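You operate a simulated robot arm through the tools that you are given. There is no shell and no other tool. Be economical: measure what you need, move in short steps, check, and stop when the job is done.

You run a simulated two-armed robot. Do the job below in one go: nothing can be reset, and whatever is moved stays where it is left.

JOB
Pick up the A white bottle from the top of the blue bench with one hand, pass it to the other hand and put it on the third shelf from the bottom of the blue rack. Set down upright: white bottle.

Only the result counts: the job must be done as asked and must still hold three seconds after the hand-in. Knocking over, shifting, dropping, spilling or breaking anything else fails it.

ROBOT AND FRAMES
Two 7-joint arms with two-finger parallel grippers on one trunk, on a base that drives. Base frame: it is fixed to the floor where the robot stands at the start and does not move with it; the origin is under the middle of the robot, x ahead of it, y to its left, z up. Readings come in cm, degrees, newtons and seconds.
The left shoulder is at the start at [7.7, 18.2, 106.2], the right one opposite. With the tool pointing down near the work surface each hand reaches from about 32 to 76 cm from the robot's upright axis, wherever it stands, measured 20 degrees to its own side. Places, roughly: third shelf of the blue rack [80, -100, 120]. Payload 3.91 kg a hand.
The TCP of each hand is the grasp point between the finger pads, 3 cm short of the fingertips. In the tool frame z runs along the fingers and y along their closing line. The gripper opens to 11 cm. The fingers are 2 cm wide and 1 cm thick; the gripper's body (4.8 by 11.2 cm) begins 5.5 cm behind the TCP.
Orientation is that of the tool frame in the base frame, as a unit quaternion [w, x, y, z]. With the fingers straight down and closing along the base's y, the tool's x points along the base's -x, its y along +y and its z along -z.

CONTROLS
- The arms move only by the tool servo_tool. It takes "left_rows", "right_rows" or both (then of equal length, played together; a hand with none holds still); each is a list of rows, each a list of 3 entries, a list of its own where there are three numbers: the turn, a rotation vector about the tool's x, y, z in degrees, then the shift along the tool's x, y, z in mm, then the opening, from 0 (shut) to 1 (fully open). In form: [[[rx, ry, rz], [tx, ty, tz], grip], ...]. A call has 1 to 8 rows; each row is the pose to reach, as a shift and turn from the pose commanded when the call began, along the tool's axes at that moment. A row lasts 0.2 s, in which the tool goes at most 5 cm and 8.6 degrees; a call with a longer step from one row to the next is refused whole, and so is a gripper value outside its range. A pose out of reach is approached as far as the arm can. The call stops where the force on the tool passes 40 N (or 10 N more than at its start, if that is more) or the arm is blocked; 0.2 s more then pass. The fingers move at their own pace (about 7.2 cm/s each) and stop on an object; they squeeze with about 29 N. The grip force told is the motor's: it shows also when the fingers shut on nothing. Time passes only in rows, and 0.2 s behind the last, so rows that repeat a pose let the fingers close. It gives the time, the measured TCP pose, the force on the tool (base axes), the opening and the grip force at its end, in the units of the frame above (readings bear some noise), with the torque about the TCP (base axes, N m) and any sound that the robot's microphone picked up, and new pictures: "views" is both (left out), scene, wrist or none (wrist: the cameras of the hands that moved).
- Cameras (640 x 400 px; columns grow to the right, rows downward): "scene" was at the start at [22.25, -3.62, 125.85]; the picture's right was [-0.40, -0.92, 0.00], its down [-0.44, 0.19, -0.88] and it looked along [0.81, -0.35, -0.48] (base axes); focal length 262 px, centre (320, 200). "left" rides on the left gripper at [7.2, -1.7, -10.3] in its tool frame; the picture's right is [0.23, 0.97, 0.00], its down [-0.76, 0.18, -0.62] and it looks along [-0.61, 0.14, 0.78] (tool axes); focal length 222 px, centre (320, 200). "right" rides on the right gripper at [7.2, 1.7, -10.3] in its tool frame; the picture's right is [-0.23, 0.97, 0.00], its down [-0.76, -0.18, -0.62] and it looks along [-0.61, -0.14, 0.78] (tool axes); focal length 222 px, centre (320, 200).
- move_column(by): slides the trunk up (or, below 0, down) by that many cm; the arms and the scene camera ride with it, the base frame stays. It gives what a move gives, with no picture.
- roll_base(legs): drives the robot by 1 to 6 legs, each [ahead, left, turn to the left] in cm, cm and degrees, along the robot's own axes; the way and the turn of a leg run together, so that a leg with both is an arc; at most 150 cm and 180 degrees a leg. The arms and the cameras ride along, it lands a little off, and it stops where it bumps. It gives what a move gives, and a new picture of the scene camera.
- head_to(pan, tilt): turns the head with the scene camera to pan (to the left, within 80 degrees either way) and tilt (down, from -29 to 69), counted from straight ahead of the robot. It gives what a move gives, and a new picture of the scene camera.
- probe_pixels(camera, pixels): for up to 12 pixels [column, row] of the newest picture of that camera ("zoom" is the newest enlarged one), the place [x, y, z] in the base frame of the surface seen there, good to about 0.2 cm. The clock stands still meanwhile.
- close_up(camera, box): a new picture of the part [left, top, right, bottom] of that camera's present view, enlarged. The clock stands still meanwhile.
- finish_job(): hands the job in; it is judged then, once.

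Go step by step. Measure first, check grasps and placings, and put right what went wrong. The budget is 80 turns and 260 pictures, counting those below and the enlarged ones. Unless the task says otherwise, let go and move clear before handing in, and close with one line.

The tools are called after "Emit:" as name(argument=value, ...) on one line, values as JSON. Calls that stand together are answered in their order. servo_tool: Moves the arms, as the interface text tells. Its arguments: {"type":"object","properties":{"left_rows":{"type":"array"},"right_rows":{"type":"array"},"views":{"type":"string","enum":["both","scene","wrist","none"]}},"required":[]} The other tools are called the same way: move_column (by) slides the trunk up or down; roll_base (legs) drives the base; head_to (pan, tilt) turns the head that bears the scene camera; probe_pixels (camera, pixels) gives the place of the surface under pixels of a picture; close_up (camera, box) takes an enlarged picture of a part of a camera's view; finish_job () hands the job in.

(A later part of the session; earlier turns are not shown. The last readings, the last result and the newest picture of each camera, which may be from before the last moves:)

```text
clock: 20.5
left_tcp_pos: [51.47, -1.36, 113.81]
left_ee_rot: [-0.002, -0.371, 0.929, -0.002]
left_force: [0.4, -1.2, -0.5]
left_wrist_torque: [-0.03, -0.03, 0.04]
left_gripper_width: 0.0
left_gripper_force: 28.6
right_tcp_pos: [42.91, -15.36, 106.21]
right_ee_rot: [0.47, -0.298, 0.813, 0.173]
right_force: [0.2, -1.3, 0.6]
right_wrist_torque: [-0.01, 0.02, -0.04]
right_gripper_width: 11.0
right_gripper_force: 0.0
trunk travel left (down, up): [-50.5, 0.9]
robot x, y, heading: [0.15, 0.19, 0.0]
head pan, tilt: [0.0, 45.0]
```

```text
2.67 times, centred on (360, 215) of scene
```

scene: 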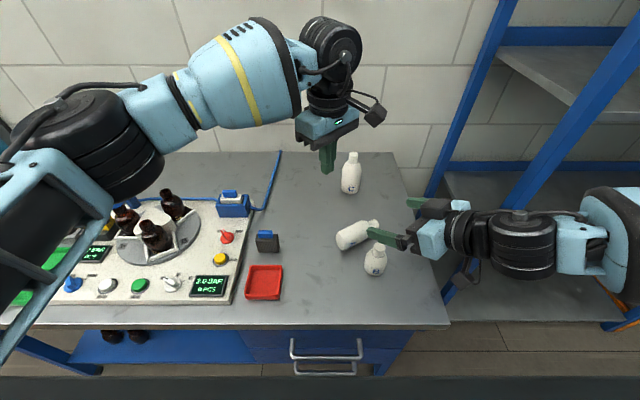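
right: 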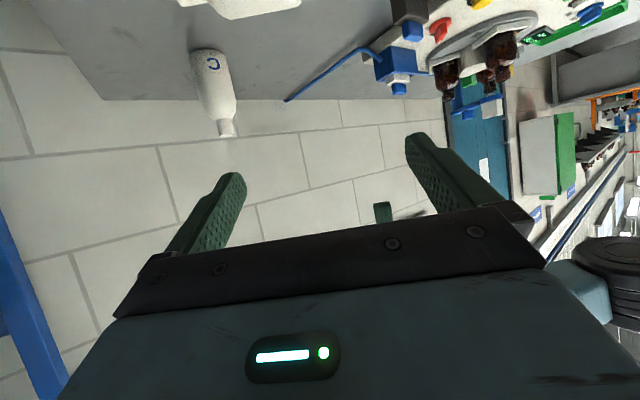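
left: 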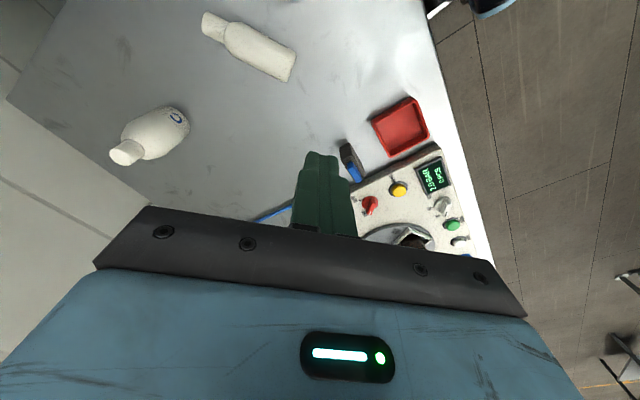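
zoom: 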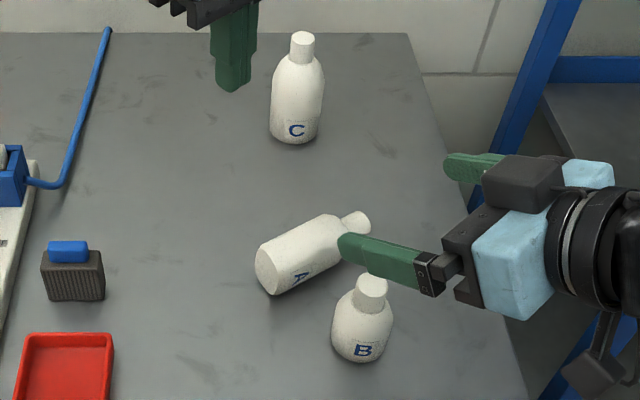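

Bottles B and C stand upright; A lies just behind B with its cap toward (370,223). I'll move the right hand out of the way in smaller steps.

Emit:
servo_tool(right_rows=[[[0, 0, 0], [13, -31, -22], 1], [[0, 0, 0], [26, -62, -44], 1], [[0, 0, 0], [38, -92, -66], 1], [[0, 0, 0], [51, -123, -88], 1], [[0, 0, 0], [64, -154, -111], 1]], views="scene")

Emit:
close_up(camera="scene", box=[300, 190, 428, 290])

Emit:
probe_pixels(camera="zoom", pixels=[[190, 235], [260, 200], [300, 160], [350, 150], [375, 145], [220, 280], [170, 240], [370, 260], [375, 350], [250, 260], [310, 205], [250, 165]])

```text
clock: 21.7
left_tcp_pos: [51.48, -1.47, 113.71]
left_ee_rot: [-0.002, -0.371, 0.929, -0.001]
left_force: [-1.0, 0.7, -0.4]
left_wrist_torque: [-0.03, -0.02, 0.01]
left_gripper_width: 0.0
left_gripper_force: 28.9
right_tcp_pos: [43.27, -35.31, 106.21]
right_ee_rot: [0.471, -0.298, 0.811, 0.174]
right_force: [-0.2, -0.3, 0.1]
right_wrist_torque: [0.02, 0.02, 0.0]
right_gripper_width: 10.99
right_gripper_force: 0.0
trunk travel left (down, up): [-50.5, 0.9]
robot x, y, heading: [-0.07, 0.2, -0.3]
head pan, tilt: [0.0, 45.0]
```

scene: 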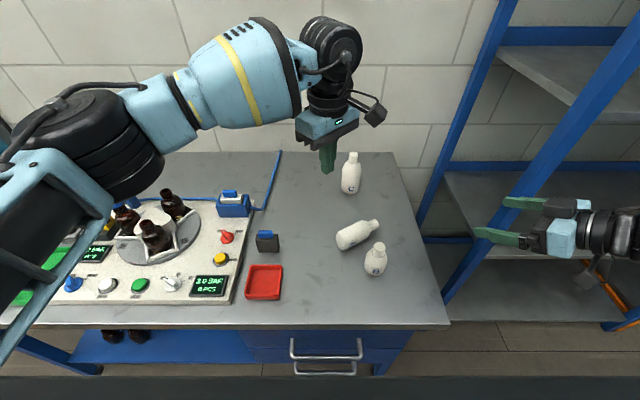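

```text
4.00 times, centred on (364, 240) of scene
```

zoom: 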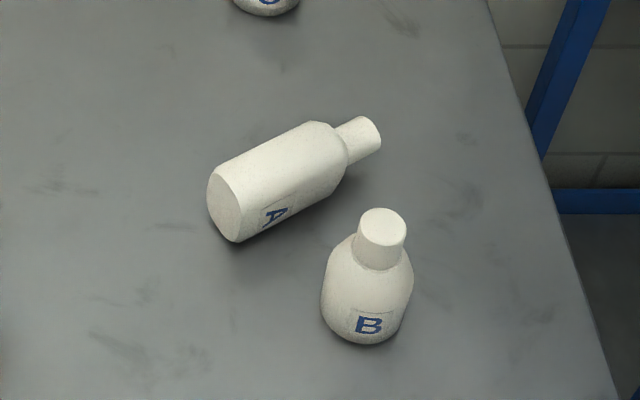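

```text
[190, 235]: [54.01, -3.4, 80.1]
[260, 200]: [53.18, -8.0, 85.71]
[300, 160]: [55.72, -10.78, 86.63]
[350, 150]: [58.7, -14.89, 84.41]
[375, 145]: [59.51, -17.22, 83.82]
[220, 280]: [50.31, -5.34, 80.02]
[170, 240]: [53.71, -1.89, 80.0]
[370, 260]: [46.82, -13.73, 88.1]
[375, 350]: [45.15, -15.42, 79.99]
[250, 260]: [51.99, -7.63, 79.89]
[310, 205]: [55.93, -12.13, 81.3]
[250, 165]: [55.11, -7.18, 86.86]
```

A lies on its narrow side, cap pointing away to the right; B and C are unmoved. I'll measure its axis and cap precisely to re-grip it, this time with the right hand.

Emit:
probe_pixels(camera="zoom", pixels=[[355, 135], [362, 142], [340, 140], [368, 128], [372, 148], [350, 118], [230, 175], [320, 128], [225, 210], [236, 238], [330, 180], [210, 185]])

Emit:
probe_pixels(camera="scene", pixels=[[375, 245], [350, 158], [350, 185], [520, 75], [600, 90]])

```text
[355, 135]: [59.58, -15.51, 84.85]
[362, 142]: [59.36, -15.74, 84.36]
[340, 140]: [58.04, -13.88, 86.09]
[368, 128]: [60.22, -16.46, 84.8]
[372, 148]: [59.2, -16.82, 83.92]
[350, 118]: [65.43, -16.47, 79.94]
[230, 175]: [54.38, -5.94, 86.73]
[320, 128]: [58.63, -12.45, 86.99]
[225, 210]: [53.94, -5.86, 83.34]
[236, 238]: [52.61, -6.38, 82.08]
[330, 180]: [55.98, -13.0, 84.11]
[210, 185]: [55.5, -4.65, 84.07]
```

```text
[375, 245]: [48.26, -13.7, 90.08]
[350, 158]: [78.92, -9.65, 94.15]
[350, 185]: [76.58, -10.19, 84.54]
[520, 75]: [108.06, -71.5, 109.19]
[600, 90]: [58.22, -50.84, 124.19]
```

Axis runs roughly toward (0.5,-0.85), cap near (60,-15.7). I'll retract and square the left hand while the right hand goes back to fingers-down.

Emit:
servo_tool(left_rows=[[[0, 0, 5.4], [-10, 18, 0], 1], [[0, 0, 10.8], [-20, 36, 0], 1], [[0, 0, 16.2], [-30, 54, 0], 1], [[0, 0, 21.6], [-40, 72, 0], 1], [[0, 0, 27], [-51, 90, 0], 1], [[0, 0, 32.4], [-61, 108, 0], 1], [[0, 0, 37.8], [-71, 126, 0], 1], [[0, 0, 43.6], [-81, 143, 0], 1]], right_rows=[[[0, 7.5, 0], [0, 0, 0], 1], [[0, 15, 0], [0, 0, 0], 1], [[0, 22.5, 0], [0, 0, 0], 1], [[0, 30, 0], [0, 0, 0], 1], [[0, 37.5, 0], [0, 0, 0], 1], [[0, 45, 0], [0, 0, 0], 1], [[0, 52.5, 0], [0, 0, 0], 1], [[0, 60, 0], [0, 0, 0], 1]], views="scene")

```text
clock: 23.5
left_tcp_pos: [47.44, 14.76, 113.67]
left_ee_rot: [-0.002, 0.001, 1.0, -0.003]
left_force: [0.7, 0.1, 0.5]
left_wrist_torque: [-0.04, 0.04, 0.04]
left_gripper_width: 11.0
left_gripper_force: 0.0
right_tcp_pos: [43.22, -35.33, 106.19]
right_ee_rot: [-0.001, -0.345, 0.939, 0.0]
right_force: [-0.4, 0.6, 0.8]
right_wrist_torque: [-0.01, 0.02, 0.0]
right_gripper_width: 10.99
right_gripper_force: 0.0
trunk travel left (down, up): [-50.5, 0.9]
robot x, y, heading: [-0.03, 0.15, 0.1]
head pan, tilt: [0.0, 45.0]
```

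scene: 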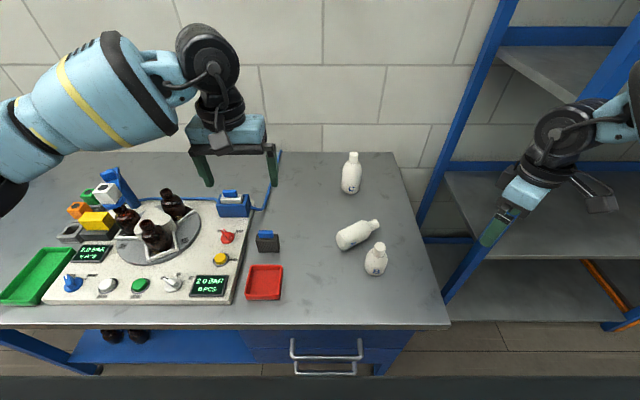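

Right hand is fingers-down at yaw 40°. I'll rotate it toward yaw -60° while moving nearer the fallen bottle, staying high.

Emit:
servo_tool(right_rows=[[[0, 0, 8.4], [-16, 3, 0], 1], [[0, 0, 16.8], [-32, 6, 0], 1], [[0, 0, 25.2], [-48, 9, 0], 1], [[0, 0, 33.6], [-63, 12, 0], 1], [[0, 0, 42], [-79, 15, 0], 1], [[0, 0, 50.4], [-95, 18, 0], 1], [[0, 0, 58.8], [-111, 21, 0], 1], [[0, 0, 67.2], [-126, 24, 0], 1]], views="none")

```text
clock: 25.3
left_tcp_pos: [47.36, 14.64, 113.73]
left_ee_rot: [-0.003, 0.0, 1.0, -0.003]
left_force: [0.7, 0.1, -0.1]
left_wrist_torque: [0.0, -0.04, -0.03]
left_gripper_width: 11.0
left_gripper_force: 0.1
right_tcp_pos: [41.71, -47.95, 97.18]
right_ee_rot: [0.02, 0.201, 0.977, 0.067]
right_force: [-1.6, 0.9, 0.0]
right_wrist_torque: [-0.01, 0.0, 0.02]
right_gripper_width: 11.01
right_gripper_force: 0.1
right hand out of reach, approached as far as the arm can: row 1, 2, 3, 4, 5, 6, 7, 8
trunk travel left (down, up): [-50.5, 0.9]
robot x, y, heading: [-0.21, -0.06, -0.0]
head pan, tilt: [0.0, 45.0]
```

The right arm drifted to (41.7, -48, 97) at a joint limit, yaw now -23°. I'll straighten it and translate without further yaw to find a better configuration.

Emit:
servo_tool(right_rows=[[[2, 1, 0], [2, 30, -15], 1], [[4, 2, 0], [4, 60, -30], 1], [[6, 2, 0], [6, 90, -45], 1], [[7.7, 2.3, 0], [8, 120, -60], 1], [[7.7, 2.3, 0], [9, 150, -75], 1], [[7.7, 2.3, 0], [10, 180, -85], 1], [[7.7, 2.3, 0], [11, 210, -90], 1], [[7.7, 2.3, 0], [12, 234, -90], 1]], views="scene")

```text
clock: 27.1
left_tcp_pos: [47.42, 14.62, 113.75]
left_ee_rot: [-0.002, 0.0, 1.0, -0.003]
left_force: [0.8, 0.4, 0.1]
left_wrist_torque: [-0.01, -0.01, 0.02]
left_gripper_width: 10.99
left_gripper_force: 0.1
right_tcp_pos: [40.92, -50.95, 99.06]
right_ee_rot: [-0.005, 0.184, 0.982, 0.041]
right_force: [0.2, 0.1, -0.1]
right_wrist_torque: [0.01, -0.01, -0.03]
right_gripper_width: 10.99
right_gripper_force: 0.1
right hand out of reach, approached as far as the arm can: row 1, 2, 3, 4, 5, 6, 7, 8
trunk travel left (down, up): [-50.5, 0.9]
robot x, y, heading: [-0.18, 0.47, -0.1]
head pan, tilt: [0.0, 45.0]
```

scene: 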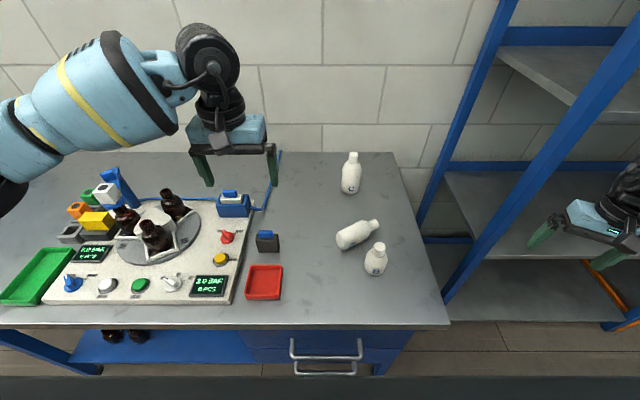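

The right arm is jammed in a poor wrist configuration for negative yaw. The left hand suits this pick better; I'll undo the right hand's yaw, then shift the base right so the bottle is in the left arm's comfortable zone.

Emit:
servo_tool(right_rows=[[[1.5, 0, -7], [0, 10, -10], 1], [[3, 0, -14], [0, 20, -20], 1], [[4.7, -0.6, -21], [0, 40, -30], 1], [[4.7, -0.6, -21], [0, 60, -40], 1], [[4.7, -0.6, -21], [0, 80, -50], 1]], views="none")

Emit:
roll_base(legs=[[0, -22, 0]])

```text
clock: 28.3
left_tcp_pos: [47.45, 14.56, 113.73]
left_ee_rot: [-0.002, 0.0, 1.0, -0.003]
left_force: [-0.6, 0.3, 0.5]
left_wrist_torque: [0.01, -0.03, 0.02]
left_gripper_width: 10.99
left_gripper_force: 0.0
right_tcp_pos: [43.76, -47.53, 104.65]
right_ee_rot: [0.001, -0.001, 1.0, 0.006]
right_force: [0.2, 0.1, -0.3]
right_wrist_torque: [0.02, 0.02, -0.01]
right_gripper_width: 11.01
right_gripper_force: 0.0
right hand out of reach, approached as far as the arm can: row 3, 4, 5
trunk travel left (down, up): [-50.5, 0.9]
robot x, y, heading: [0.12, 0.11, -0.1]
head pan, tilt: [0.0, 45.0]
```

```text
clock: 30.8
left_tcp_pos: [47.47, -7.62, 113.71]
left_ee_rot: [-0.002, 0.0, 1.0, -0.003]
left_force: [0.5, 0.4, 0.0]
left_wrist_torque: [0.0, 0.01, 0.01]
left_gripper_width: 10.99
left_gripper_force: 0.0
right_tcp_pos: [43.72, -69.81, 104.56]
right_ee_rot: [0.001, 0.0, 1.0, 0.006]
right_force: [-0.3, -0.4, -0.7]
right_wrist_torque: [-0.03, -0.01, 0.01]
right_gripper_width: 10.98
right_gripper_force: 0.1
trunk travel left (down, up): [-50.5, 0.9]
robot x, y, heading: [0.1, -22.3, -0.1]
head pan, tilt: [0.0, 45.0]
```

scene: 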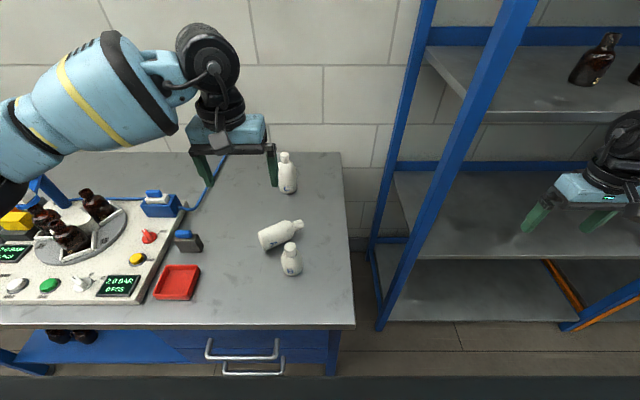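

Base moved; bottle A at (280,235) is now in front of the left arm. I'll yaw the left hand -60° and bring it above the fallen bottle.

Emit:
servo_tool(left_rows=[[[0, 0, 7.5], [-13, -6, 7], 1], [[0, 0, 15], [-26, -11, 14], 1], [[0, 0, 22.5], [-39, -17, 21], 1], [[0, 0, 30], [-52, -22, 28], 1], [[0, 0, 37.5], [-66, -28, 35], 1], [[0, 0, 45], [-79, -33, 42], 1], [[0, 0, 52.5], [-92, -39, 50], 0.7], [[0, 0, 60], [-105, -44, 57], 0.6]], views="both")

```text
clock: 32.6
left_tcp_pos: [52.06, -10.94, 109.19]
left_ee_rot: [0.001, 0.413, 0.911, -0.003]
left_force: [0.3, 0.0, 0.5]
left_wrist_torque: [-0.02, 0.0, -0.01]
left_gripper_width: 6.56
left_gripper_force: 0.1
left hand out of reach, approached as far as the arm can: row 6, 7, 8
right_tcp_pos: [43.85, -69.83, 104.61]
right_ee_rot: [0.002, 0.0, 1.0, 0.005]
right_force: [0.2, -0.1, 0.2]
right_wrist_torque: [0.04, -0.04, -0.05]
right_gripper_width: 10.99
right_gripper_force: 0.0
trunk travel left (down, up): [-50.5, 0.9]
robot x, y, heading: [-0.09, -22.23, 0.0]
head pan, tilt: [0.0, 45.0]
```

scene: 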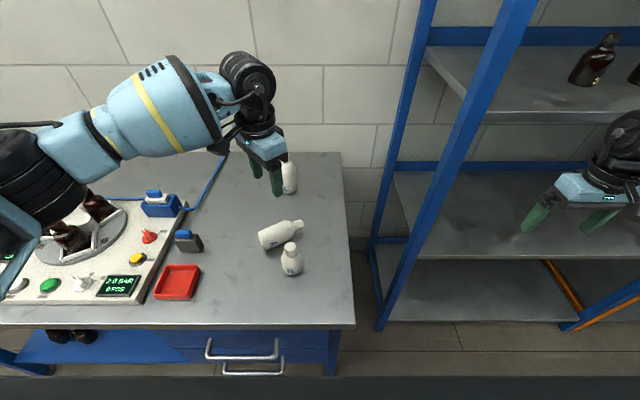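
left: 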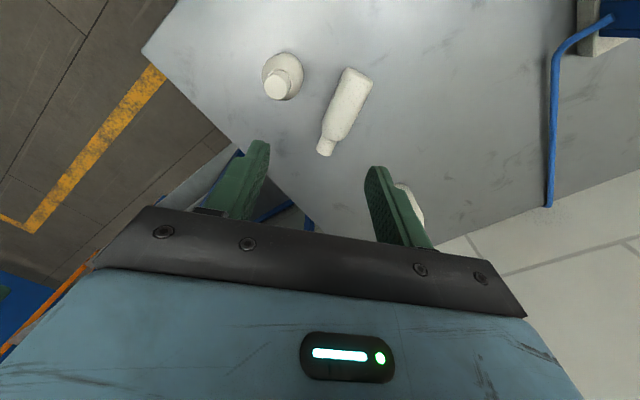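

The left hand is at yaw -49°, (52,-11), limited at this height; the left view shows A's axis clearly from (355,80) to (326,150). I'll lower the trunk 12 cm and measure the bottle from this view.

Emit:
probe_pixels(camera="left", pixels=[[356, 78], [350, 95], [343, 110], [335, 128], [329, 140], [326, 148], [335, 143], [323, 139], [325, 155], [338, 95], [363, 103], [283, 85]])

Emit:
move_column(by=-12)

```text
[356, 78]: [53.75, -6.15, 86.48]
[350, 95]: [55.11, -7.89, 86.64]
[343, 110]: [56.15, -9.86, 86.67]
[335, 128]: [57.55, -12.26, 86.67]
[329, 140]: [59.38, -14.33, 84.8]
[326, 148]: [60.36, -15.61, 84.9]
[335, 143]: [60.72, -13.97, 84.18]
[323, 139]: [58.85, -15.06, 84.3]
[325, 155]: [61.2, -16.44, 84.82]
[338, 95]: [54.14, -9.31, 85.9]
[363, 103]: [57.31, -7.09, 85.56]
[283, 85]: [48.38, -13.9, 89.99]
```

```text
clock: 34.1
left_tcp_pos: [52.43, -11.15, 97.19]
left_ee_rot: [0.001, 0.412, 0.911, -0.004]
left_force: [0.3, 0.2, -0.4]
left_wrist_torque: [-0.04, 0.02, -0.01]
left_gripper_width: 6.62
left_gripper_force: 0.0
right_tcp_pos: [43.79, -69.91, 92.47]
right_ee_rot: [0.002, 0.0, 1.0, 0.008]
right_force: [0.6, -0.6, 0.1]
right_wrist_torque: [-0.01, -0.04, 0.0]
right_gripper_width: 10.99
right_gripper_force: 0.0
trunk travel left (down, up): [-38.5, 12.9]
robot x, y, heading: [-0.11, -22.05, 0.0]
head pan, tilt: [0.0, 45.0]
```

Axis direction is (0.54,-0.84); cap centre ≈(60.2,-15.2,83.4). Moving the left hand over the cap at z 93 with the last 9° of yaw.

Emit:
servo_tool(left_rows=[[[0, 0, 2], [-20, 8, 5], 0.6], [[0, 0, 4], [-41, 16, 15], 0.6], [[0, 0, 6], [-61, 24, 28], 0.6], [[0, 0, 8.7], [-82, 32, 42], 0.6], [[0, 0, 8.7], [-82, 32, 42], 0.6]], views="both")

```text
clock: 35.3
left_tcp_pos: [56.08, -13.27, 95.61]
left_ee_rot: [0.001, 0.444, 0.896, -0.003]
left_force: [0.7, 0.2, -0.6]
left_wrist_torque: [0.03, -0.01, 0.02]
left_gripper_width: 6.61
left_gripper_force: 0.1
left hand out of reach, approached as far as the arm can: row 3, 4, 5
right_tcp_pos: [43.84, -69.94, 92.64]
right_ee_rot: [0.0, -0.001, 1.0, 0.007]
right_force: [0.7, 0.2, 0.2]
right_wrist_torque: [0.0, 0.0, 0.02]
right_gripper_width: 11.0
right_gripper_force: 0.1
trunk travel left (down, up): [-38.5, 12.9]
robot x, y, heading: [0.37, -22.04, 0.2]
head pan, tilt: [0.0, 45.0]
```

scene: 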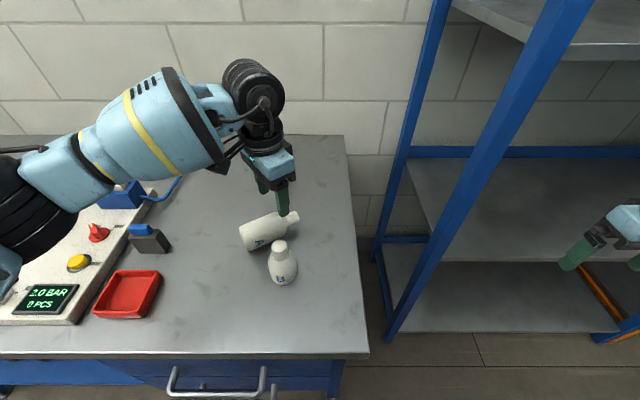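
left: 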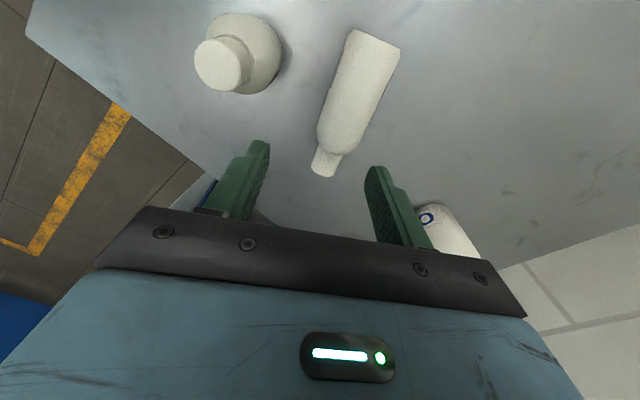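

The left hand stops at x 56 again, so I'll strafe 12 cm further right (and 3 cm forward) to bring the cap into the arm's own side.

Emit:
roll_base(legs=[[0, -12, 0], [3, 0, 0]])

```text
clock: 37.5
left_tcp_pos: [59.12, -25.21, 95.62]
left_ee_rot: [0.0, 0.445, 0.896, -0.002]
left_force: [0.6, 0.2, 0.6]
left_wrist_torque: [0.0, 0.03, 0.0]
left_gripper_width: 6.59
left_gripper_force: 0.0
right_tcp_pos: [46.64, -81.92, 92.5]
right_ee_rot: [0.0, -0.001, 1.0, 0.007]
right_force: [-0.4, -0.2, -0.2]
right_wrist_torque: [0.03, 0.0, 0.03]
right_gripper_width: 11.01
right_gripper_force: 0.1
trunk travel left (down, up): [-38.5, 12.9]
robot x, y, heading: [3.06, -34.22, -0.2]
head pan, tilt: [0.0, 45.0]
```

scene: 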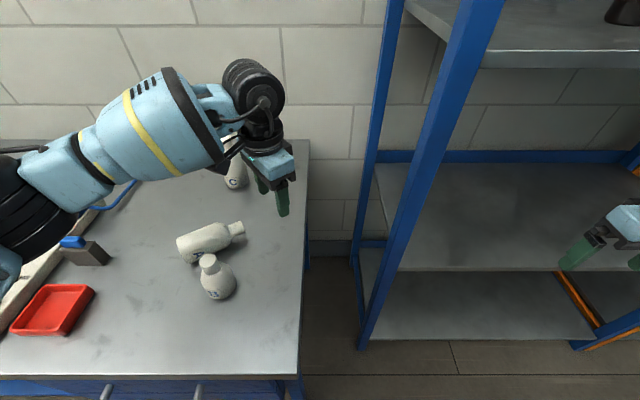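

Now the left hand is at (59.1,-25.2); moving it left to sit over the cap.

Emit:
servo_tool(left_rows=[[[0, 0, 1], [18, 17, 5], 0.6], [[0, 0, 2], [36, 35, 12], 0.6], [[0, 0, 3.5], [55, 52, 20], 0.6], [[0, 0, 4.6], [73, 69, 26], 0.6], [[0, 0, 4.6], [73, 69, 26], 0.6]], views="both")

```text
clock: 38.7
left_tcp_pos: [56.74, -16.23, 95.02]
left_ee_rot: [0.008, 0.441, 0.897, 0.016]
left_force: [-0.6, 0.3, 0.3]
left_wrist_torque: [0.03, -0.02, 0.0]
left_gripper_width: 6.58
left_gripper_force: 0.1
left hand out of reach, approached as far as the arm can: row 1, 2, 3, 4, 5
right_tcp_pos: [46.65, -81.96, 92.59]
right_ee_rot: [0.001, 0.001, 1.0, 0.007]
right_force: [-0.4, 0.4, 0.6]
right_wrist_torque: [-0.03, 0.01, 0.0]
right_gripper_width: 11.01
right_gripper_force: 0.1
trunk travel left (down, up): [-38.5, 12.9]
robot x, y, heading: [3.34, -33.77, -0.2]
head pan, tilt: [0.0, 45.0]
```

scene: 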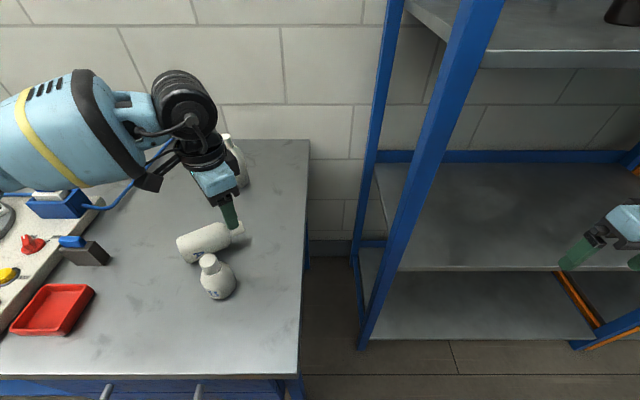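
left: 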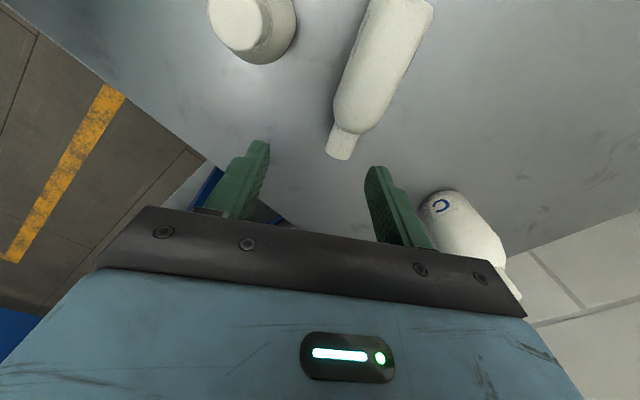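

Pattern: the limit is the hand's yaw relative to the arm's direction. I'll raise the trunk, shift the base back left and turn it 20° right so the arm lines up better with the bottle axis.

Emit:
move_column(by=10)

Emit:
roll_base(legs=[[-4, 0, 0], [0, 25, 0], [0, 0, -20]])

```text
clock: 40.0
left_tcp_pos: [55.49, -16.2, 117.52]
left_ee_rot: [0.112, 0.436, 0.89, 0.069]
left_force: [0.2, -0.2, -1.0]
left_wrist_torque: [0.03, 0.03, -0.03]
left_gripper_width: 6.6
left_gripper_force: 0.0
right_tcp_pos: [46.75, -82.02, 102.42]
right_ee_rot: [0.0, 0.0, 1.0, 0.007]
right_force: [0.7, -0.6, 0.0]
right_wrist_torque: [-0.01, 0.0, 0.02]
right_gripper_width: 11.01
right_gripper_force: 0.1
trunk travel left (down, up): [-48.5, 2.9]
robot x, y, heading: [2.9, -34.15, -0.2]
head pan, tilt: [0.0, 45.0]
```

```text
clock: 44.4
left_tcp_pos: [54.46, -10.22, 117.73]
left_ee_rot: [0.124, 0.583, 0.801, 0.047]
left_force: [-0.3, 0.1, 0.5]
left_wrist_torque: [-0.02, -0.01, -0.02]
left_gripper_width: 6.61
left_gripper_force: 0.2
right_tcp_pos: [23.71, -69.3, 102.57]
right_ee_rot: [0.002, 0.173, 0.985, 0.007]
right_force: [0.3, -0.3, 0.6]
right_wrist_torque: [0.02, 0.0, -0.02]
right_gripper_width: 11.02
right_gripper_force: 0.1
trunk travel left (down, up): [-48.5, 2.9]
robot x, y, heading: [-0.99, -9.32, -20.1]
head pan, tilt: [0.0, 45.0]
```

scene: 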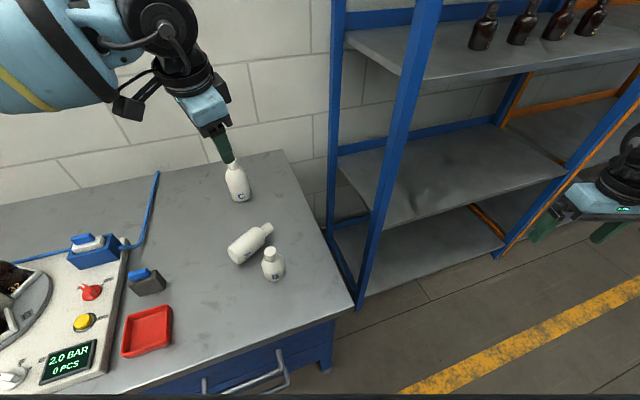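

The arm drifted up while the trunk rose, now at (54.5,-10.2,117.7), tilted. With the base turned, I'll straighten the left hand to yaw -57° and go above the cap at z 98.

Emit:
servo_tool(left_rows=[[[1.9, 1.6, -2.4], [-6, -1, 35], 0.6], [[3.9, 3.3, -4.9], [-12, -2, 69], 0.6], [[5.8, 5, -7.3], [-18, -3, 104], 0.6], [[7.7, 6.6, -9.7], [-24, -4, 139], 0.6], [[9.7, 8.3, -12.2], [-30, -5, 173], 0.6], [[11.6, 9.9, -14.6], [-35, -6, 208], 0.6], [[11.6, 9.9, -14.6], [-35, -6, 208], 0.6]], views="wrist")

```text
clock: 46.0
left_tcp_pos: [59.26, -14.39, 101.27]
left_ee_rot: [0.016, 0.492, 0.87, 0.007]
left_force: [-0.2, 0.6, 0.1]
left_wrist_torque: [0.05, -0.03, 0.04]
left_gripper_width: 6.59
left_gripper_force: 0.1
left hand out of reach, approached as far as the arm can: row 5, 6, 7
right_tcp_pos: [23.86, -69.12, 102.44]
right_ee_rot: [0.003, 0.173, 0.985, 0.007]
right_force: [-0.3, 0.4, 0.7]
right_wrist_torque: [0.0, 0.03, -0.02]
right_gripper_width: 11.0
right_gripper_force: 0.1
trunk travel left (down, up): [-48.5, 2.9]
robot x, y, heading: [-1.12, -9.45, -20.0]
head pan, tilt: [0.0, 45.0]
```

left: 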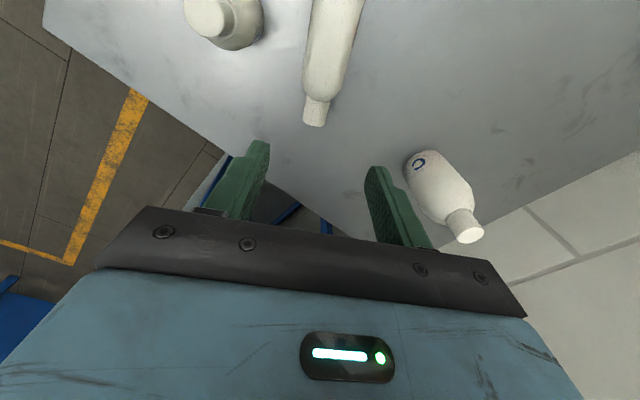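

Nearly there: (59.3,-14.4,101.3), cap seen at (316,110). I'll lower the trunk 9 cm and then correct.

Emit:
move_column(by=-9)

Emit:
servo_tool(left_rows=[[[0, 0, 0], [0, 0, 0], 0.6]], views="wrist")

```text
clock: 47.2
left_tcp_pos: [59.28, -14.25, 92.37]
left_ee_rot: [0.002, 0.48, 0.877, 0.001]
left_force: [0.6, -0.5, -0.6]
left_wrist_torque: [0.0, -0.01, -0.01]
left_gripper_width: 6.63
left_gripper_force: 0.1
right_tcp_pos: [23.81, -69.21, 93.59]
right_ee_rot: [0.004, 0.173, 0.985, 0.006]
right_force: [0.3, 0.4, -0.2]
right_wrist_torque: [-0.02, -0.02, 0.0]
right_gripper_width: 11.01
right_gripper_force: 0.0
trunk travel left (down, up): [-39.5, 11.9]
robot x, y, heading: [-1.03, -9.26, -19.9]
head pan, tilt: [0.0, 45.0]
```

```text
clock: 47.6
left_tcp_pos: [59.27, -14.29, 92.25]
left_ee_rot: [0.001, 0.48, 0.877, 0.001]
left_force: [-0.2, 0.2, 0.5]
left_wrist_torque: [0.01, 0.0, -0.02]
left_gripper_width: 6.56
left_gripper_force: 0.1
right_tcp_pos: [23.83, -69.09, 93.59]
right_ee_rot: [0.003, 0.173, 0.985, 0.006]
right_force: [-0.3, 0.3, -0.1]
right_wrist_torque: [0.01, -0.04, 0.01]
right_gripper_width: 10.98
right_gripper_force: 0.0
trunk travel left (down, up): [-39.5, 11.9]
robot x, y, heading: [-0.62, -9.22, -20.1]
head pan, tilt: [0.0, 45.0]
```

left: 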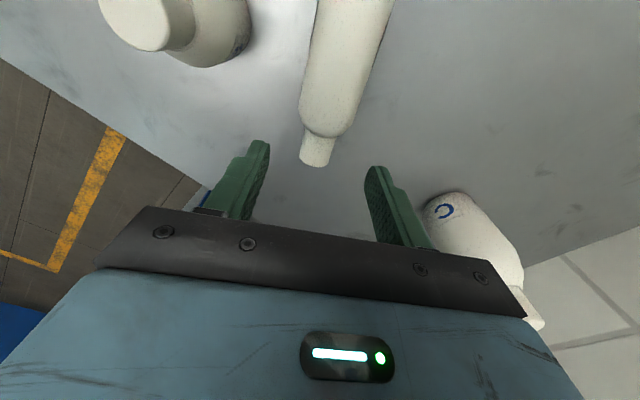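

Orientation is now exact. Quick probe of the cap from here before going down.

Emit:
probe_pixels(camera="left", pixels=[[318, 148], [317, 158], [317, 164], [303, 150], [334, 152], [320, 138], [350, 60], [312, 60], [380, 70]])

```text
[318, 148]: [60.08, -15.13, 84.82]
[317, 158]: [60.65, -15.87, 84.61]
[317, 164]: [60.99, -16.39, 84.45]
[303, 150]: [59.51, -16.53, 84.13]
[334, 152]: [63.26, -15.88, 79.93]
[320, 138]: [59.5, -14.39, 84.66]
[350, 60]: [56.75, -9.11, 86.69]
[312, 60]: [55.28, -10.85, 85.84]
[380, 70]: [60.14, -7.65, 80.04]
```

Cap top ridge is at (60.1,-15.1,84.8), as expected. Descending to z 83.7 and closing on the cap.

Emit:
servo_tool(left_rows=[[[0, 0, 0], [-12, 3, 15], 0.6], [[0, 0, 0], [-12, 3, 40], 0.6], [[0, 0, 0], [-12, 3, 65], 0.6], [[0, 0, 0], [-12, 3, 86], 0.6], [[0, 0, 0], [-12, 3, 86], 0.6], [[0, 0, 0], [-12, 3, 86], 0], [[0, 0, 0], [-12, 3, 86], 0], [[0, 0, 0], [-12, 3, 86], 0]], views="both")

```text
clock: 49.4
left_tcp_pos: [60.19, -15.19, 83.77]
left_ee_rot: [0.001, 0.48, 0.877, 0.001]
left_force: [-0.2, -0.3, -0.3]
left_wrist_torque: [-0.06, -0.07, -0.03]
left_gripper_width: 2.83
left_gripper_force: 28.7
right_tcp_pos: [23.74, -69.12, 93.52]
right_ee_rot: [0.002, 0.173, 0.985, 0.006]
right_force: [-0.6, 0.8, -0.7]
right_wrist_torque: [0.01, 0.02, 0.01]
right_gripper_width: 11.01
right_gripper_force: 0.1
trunk travel left (down, up): [-39.5, 11.9]
robot x, y, heading: [-0.67, -9.49, -20.1]
head pan, tilt: [0.0, 45.0]
```

scene: 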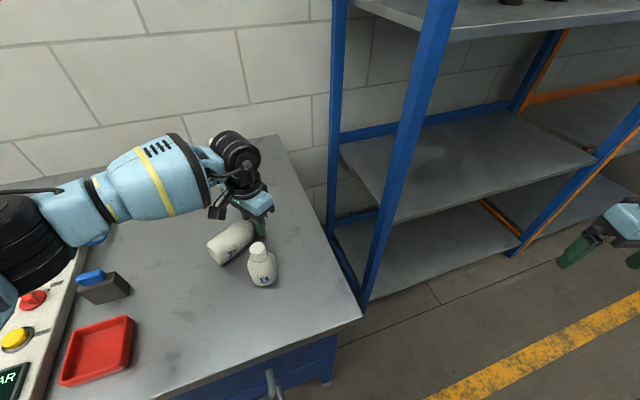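
left: 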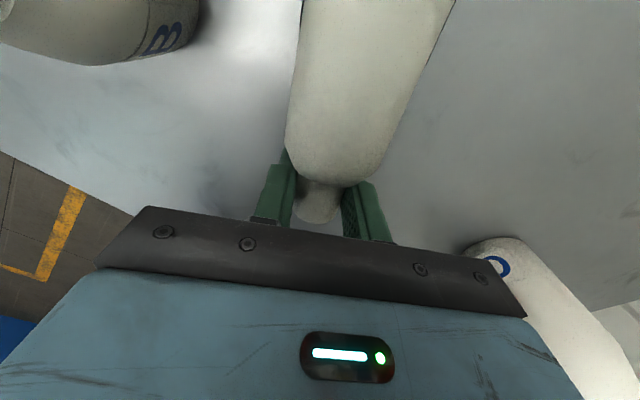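

Cap gripped (2.83 cm, 29 N). Lifting with the trunk.

Emit:
move_column(by=11.5)

Emit:
servo_tool(left_rows=[[[0, 0, 0], [0, 0, 0], 0]], views="both")

```text
clock: 50.9
left_tcp_pos: [61.3, -15.24, 106.1]
left_ee_rot: [0.091, 0.475, 0.875, 0.016]
left_force: [0.5, -0.5, -3.2]
left_wrist_torque: [-0.13, -0.09, -0.01]
left_gripper_width: 2.83
left_gripper_force: 29.2
right_tcp_pos: [23.86, -69.17, 104.65]
right_ee_rot: [0.0, 0.173, 0.985, 0.008]
right_force: [-0.2, -0.1, 0.1]
right_wrist_torque: [0.0, 0.01, 0.0]
right_gripper_width: 11.01
right_gripper_force: 0.1
trunk travel left (down, up): [-51.0, 0.4]
robot x, y, heading: [-0.81, -9.38, -20.3]
head pan, tilt: [0.0, 45.0]
```

```text
clock: 51.3
left_tcp_pos: [61.23, -15.41, 106.34]
left_ee_rot: [0.093, 0.476, 0.874, 0.016]
left_force: [-1.0, 0.8, -2.3]
left_wrist_torque: [-0.13, -0.09, 0.01]
left_gripper_width: 2.79
left_gripper_force: 29.1
right_tcp_pos: [23.84, -69.09, 104.96]
right_ee_rot: [0.002, 0.172, 0.985, 0.007]
right_force: [0.0, -0.8, 0.1]
right_wrist_torque: [0.0, 0.0, 0.02]
right_gripper_width: 10.99
right_gripper_force: 0.1
trunk travel left (down, up): [-51.0, 0.4]
robot x, y, heading: [-0.79, -9.53, -20.1]
head pan, tilt: [0.0, 45.0]
```

scene: 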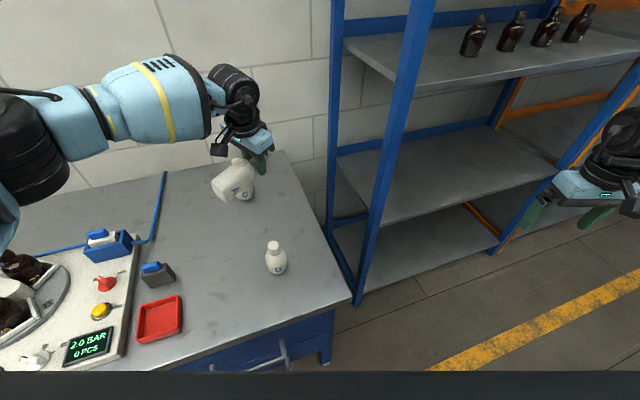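
left: 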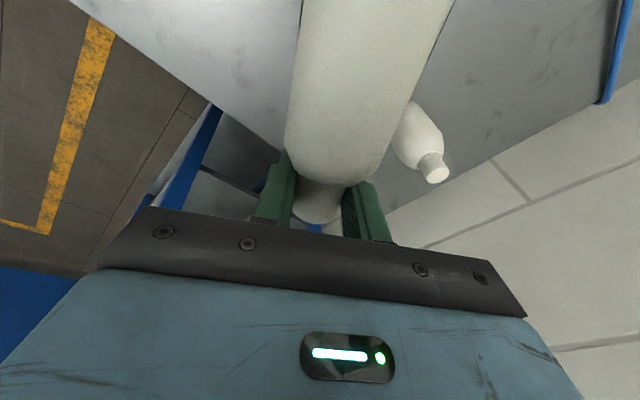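

The bottle is held firmly with no sag. Now I'll pitch the left hand up toward horizontal so the bottle comes upright under the cap, drawing it in a little.

Emit:
servo_tool(left_rows=[[[0, -8, 0], [0, -9, -6], 0], [[0, -16, 0], [-1, -19, -12], 0], [[0, -24, 0], [-1, -28, -18], 0], [[0, -32, 0], [-2, -38, -24], 0], [[0, -40, 0], [-2, -47, -30], 0], [[0, -48, 0], [-3, -57, -36], 0], [[0, -56, 0], [-3, -66, -42], 0], [[0, -64, 0], [-4, -76, -49], 0]], views="both")

```text
clock: 53.1
left_tcp_pos: [54.29, -19.55, 110.36]
left_ee_rot: [0.543, 0.41, 0.693, -0.239]
left_force: [0.5, -0.3, -2.6]
left_wrist_torque: [0.0, 0.0, -0.04]
left_gripper_width: 2.82
left_gripper_force: 29.0
right_tcp_pos: [23.77, -69.16, 105.03]
right_ee_rot: [0.002, 0.173, 0.985, 0.007]
right_force: [0.2, -0.2, -0.3]
right_wrist_torque: [-0.02, -0.03, -0.01]
right_gripper_width: 11.01
right_gripper_force: 0.0
trunk travel left (down, up): [-51.0, 0.4]
robot x, y, heading: [-1.01, -9.18, -19.8]
head pan, tilt: [0.0, 45.0]
```

scene: 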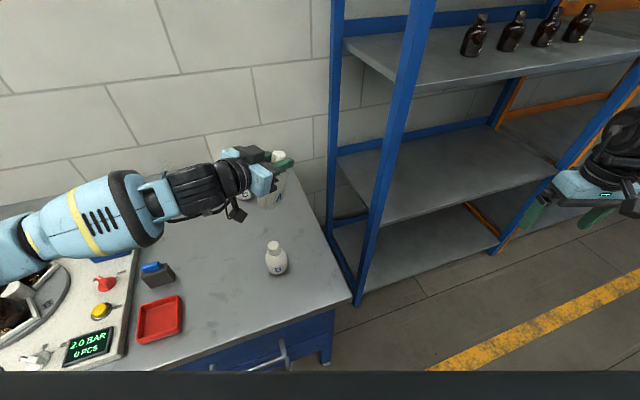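
left: 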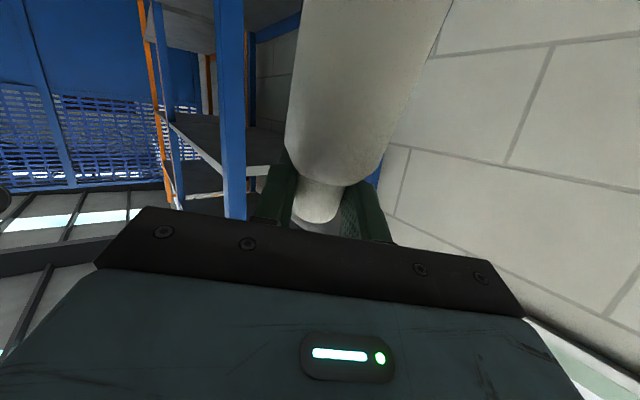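

The bottle is nearly upright (18° to go). Finishing the tilt, levelling the roll, and bringing it to the handover spot.

Emit:
servo_tool(left_rows=[[[2.5, -4.3, -1.6], [-5, -18, -4], 0], [[5, -8.7, -3.2], [-10, -37, -8], 0], [[7.5, -13, -4.9], [-16, -55, -12], 0], [[10, -17.3, -6.5], [-21, -74, -15], 0], [[10, -17.3, -6.5], [-21, -74, -15], 0]], views="scene")

Emit:
close_up(camera="scene", box=[180, 100, 340, 220])

```text
clock: 54.3
left_tcp_pos: [47.51, -23.18, 111.89]
left_ee_rot: [0.588, 0.376, 0.602, -0.387]
left_force: [0.4, 0.1, -2.8]
left_wrist_torque: [0.01, 0.01, 0.01]
left_gripper_width: 2.82
left_gripper_force: 29.0
right_tcp_pos: [23.79, -69.16, 105.02]
right_ee_rot: [0.002, 0.172, 0.985, 0.007]
right_force: [-0.4, 0.5, -0.4]
right_wrist_torque: [0.01, -0.02, 0.01]
right_gripper_width: 11.03
right_gripper_force: 0.0
trunk travel left (down, up): [-51.0, 0.4]
robot x, y, heading: [-1.25, -9.26, -19.8]
head pan, tilt: [0.0, 45.0]
```

scene: 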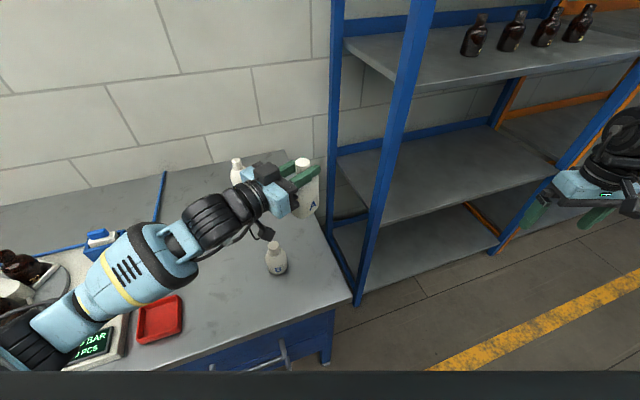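

```text
3.33 times, centred on (260, 160) of scene
```

zoom: 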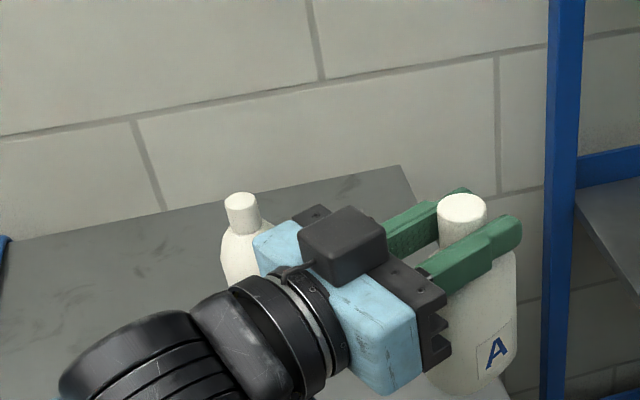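

The bottle now hangs upright (label at zoom (497,352)), left hand pointing at yaw -65°, cap at (47.5,-23.2,111.9). Now pitch the right hand forward on its own side, well clear.

Emit:
servo_tool(right_rows=[[[0, -8, 0], [-3, 18, 0], 0.88], [[0, -16, 0], [-5, 37, 0], 0.88], [[0, -24, 0], [-8, 55, 0], 0.88], [[0, -32, 0], [-10, 74, 0], 0.88], [[0, -40, 0], [-13, 92, 0], 0.88], [[0, -48, 0], [-15, 111, 0], 0.88], [[0, -56, 0], [-18, 130, 0], 0.88], [[0, -64, 0], [-20, 148, 0], 0.88]], views="scene")

```text
clock: 56.1
left_tcp_pos: [47.49, -23.19, 111.88]
left_ee_rot: [0.588, 0.377, 0.602, -0.388]
left_force: [-0.4, -0.2, -1.9]
left_wrist_torque: [0.01, 0.0, 0.02]
left_gripper_width: 2.83
left_gripper_force: 29.0
right_tcp_pos: [30.85, -55.95, 105.3]
right_ee_rot: [0.524, 0.15, 0.834, -0.086]
right_force: [-0.9, 0.0, 0.5]
right_wrist_torque: [0.01, 0.02, 0.0]
right_gripper_width: 9.66
right_gripper_force: 0.0
right hand out of reach, approached as far as the arm can: row 1, 2, 3, 4, 5
trunk travel left (down, up): [-51.0, 0.4]
robot x, y, heading: [-1.13, -8.97, -20.0]
head pan, tilt: [0.0, 45.0]
```

scene: 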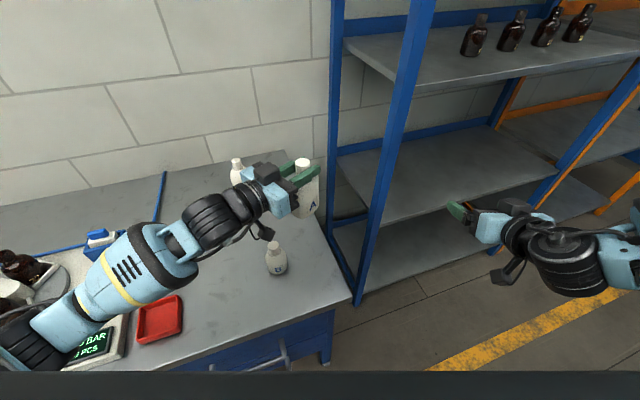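

Right hand is pitched well. Next: yaw it to +25° (perpendicular to the left hand) and bring it to an 8 cm standoff in front of the bottle body.

Emit:
servo_tool(right_rows=[[[-6.8, -0.9, -3], [3, 38, -1], 0.88], [[-13.6, -1.8, -6], [6, 76, -2], 0.88], [[-20.4, -2.7, -9], [9, 114, -3], 0.88], [[-27.1, -3.5, -12], [12, 152, -4], 0.88], [[-33.9, -4.4, -15], [15, 190, -5], 0.88], [[-40.7, -5.3, -18], [17, 228, -5], 0.88], [[-40.7, -5.3, -18], [20, 267, -6], 0.88], [[-40.7, -5.3, -18], [23, 305, -7], 0.88]], views="both")

Emit:
close_up(camera="scene", box=[200, 120, 440, 270])

```text
clock: 57.9
left_tcp_pos: [47.42, -23.16, 111.81]
left_ee_rot: [0.588, 0.378, 0.601, -0.387]
left_force: [-0.2, 0.0, -2.0]
left_wrist_torque: [-0.02, -0.03, 0.0]
left_gripper_width: 2.84
left_gripper_force: 29.3
right_tcp_pos: [38.46, -28.9, 105.95]
right_ee_rot: [0.561, -0.174, 0.8, 0.123]
right_force: [-0.3, 0.2, 0.6]
right_wrist_torque: [0.0, -0.01, -0.02]
right_gripper_width: 9.67
right_gripper_force: 0.0
right hand out of reach, approached as far as the arm can: row 8
trunk travel left (down, up): [-51.0, 0.4]
robot x, y, heading: [-1.09, -9.23, -19.7]
head pan, tilt: [0.0, 45.0]
```

scene: 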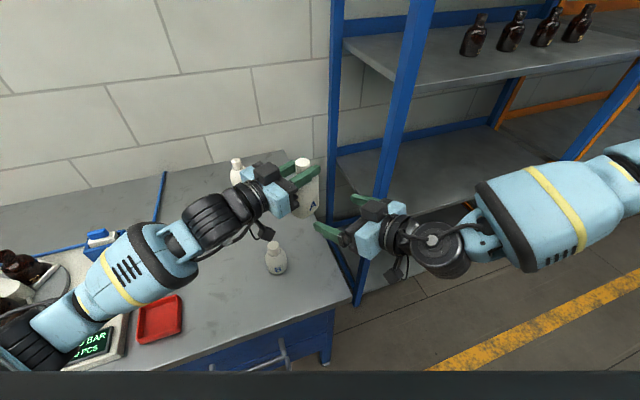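
right: 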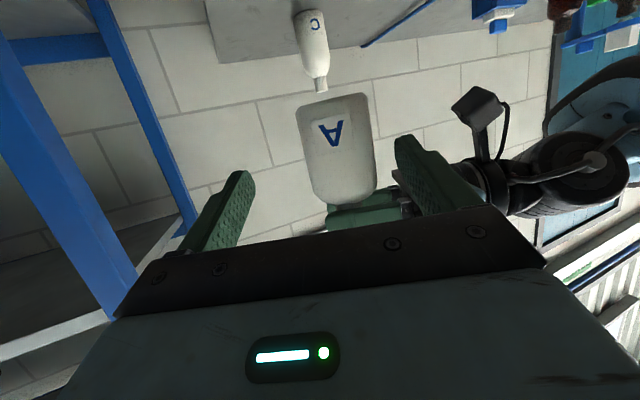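

```text
2.67 times, centred on (320, 195) of scene
```

zoom: 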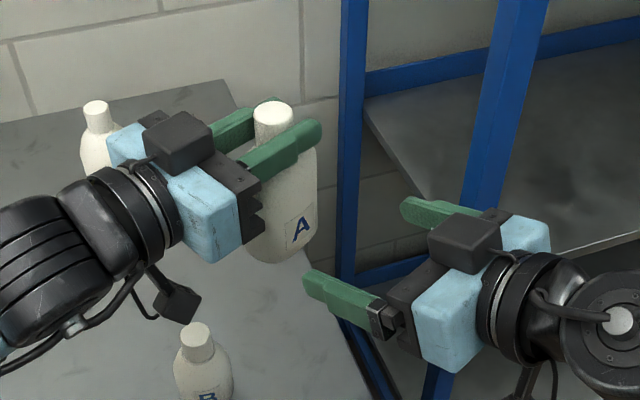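

The right hand sees bottle A well (336,150), but it's at its leftward limit with a 1.5 cm side offset. I'll bring the bottle ~9 cm toward the right hand's zone, both hands shifting right together.

Emit:
servo_tool(left_rows=[[[0, 0, 0], [0, -8, 14], 0], [[0, 0, 0], [0, -17, 27], 0], [[0, 0, 0], [0, -25, 40], 0], [[0, 0, 0], [0, -33, 54], 0], [[0, 0, 0], [0, -42, 67], 0], [[0, 0, 0], [0, -50, 80], 0], [[0, 0, 0], [0, -50, 80], 0]], right_rows=[[[0, 0, 0], [5, -16, -5], 0.88], [[0, 0, 0], [10, -30, -9], 0.88], [[0, 0, 0], [15, -42, -13], 0.88], [[0, 0, 0], [20, -52, -17], 0.88], [[0, 0, 0], [25, -60, -20], 0.88], [[0, 0, 0], [29, -66, -23], 0.88], [[0, 0, 0], [29, -66, -23], 0.88]], views="both")

```text
clock: 59.5
left_tcp_pos: [46.37, -32.53, 111.89]
left_ee_rot: [0.588, 0.377, 0.602, -0.387]
left_force: [0.0, 0.4, -2.2]
left_wrist_torque: [0.01, 0.0, 0.01]
left_gripper_width: 2.82
left_gripper_force: 28.8
right_tcp_pos: [38.37, -36.14, 103.97]
right_ee_rot: [0.56, -0.176, 0.8, 0.124]
right_force: [0.3, 0.5, -1.5]
right_wrist_torque: [-0.01, -0.02, 0.05]
right_gripper_width: 9.68
right_gripper_force: 0.1
trunk travel left (down, up): [-51.0, 0.4]
robot x, y, heading: [-0.89, -9.45, -20.2]
head pan, tilt: [0.0, 45.0]
```

scene: 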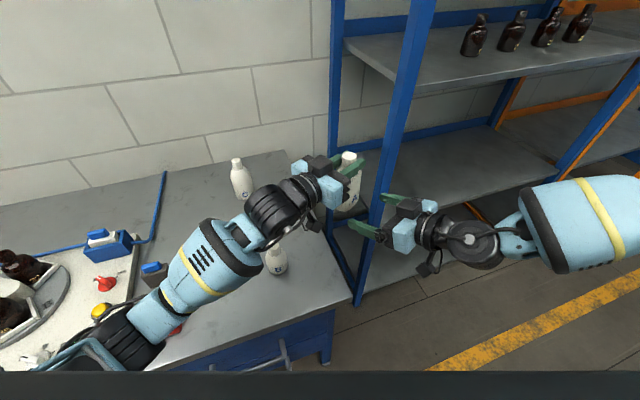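
right: 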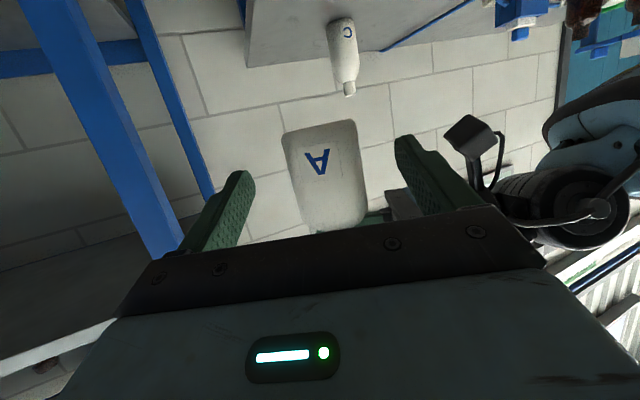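
left: 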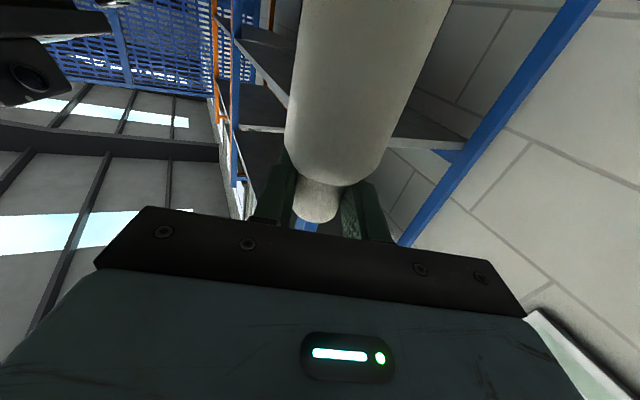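

The bottle sits well centred before the right fingers. I'll measure its body with the right camera.

Emit:
probe_pixels(camera="right", pixels=[[322, 180], [290, 180], [360, 180], [320, 128], [288, 140], [352, 128], [330, 225], [310, 205], [346, 205]])

```text
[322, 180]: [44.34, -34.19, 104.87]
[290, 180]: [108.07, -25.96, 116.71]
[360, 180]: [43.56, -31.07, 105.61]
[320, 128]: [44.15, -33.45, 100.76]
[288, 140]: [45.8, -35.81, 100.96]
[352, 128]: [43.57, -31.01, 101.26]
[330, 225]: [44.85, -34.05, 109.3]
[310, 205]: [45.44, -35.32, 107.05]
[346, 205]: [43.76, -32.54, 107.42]
```

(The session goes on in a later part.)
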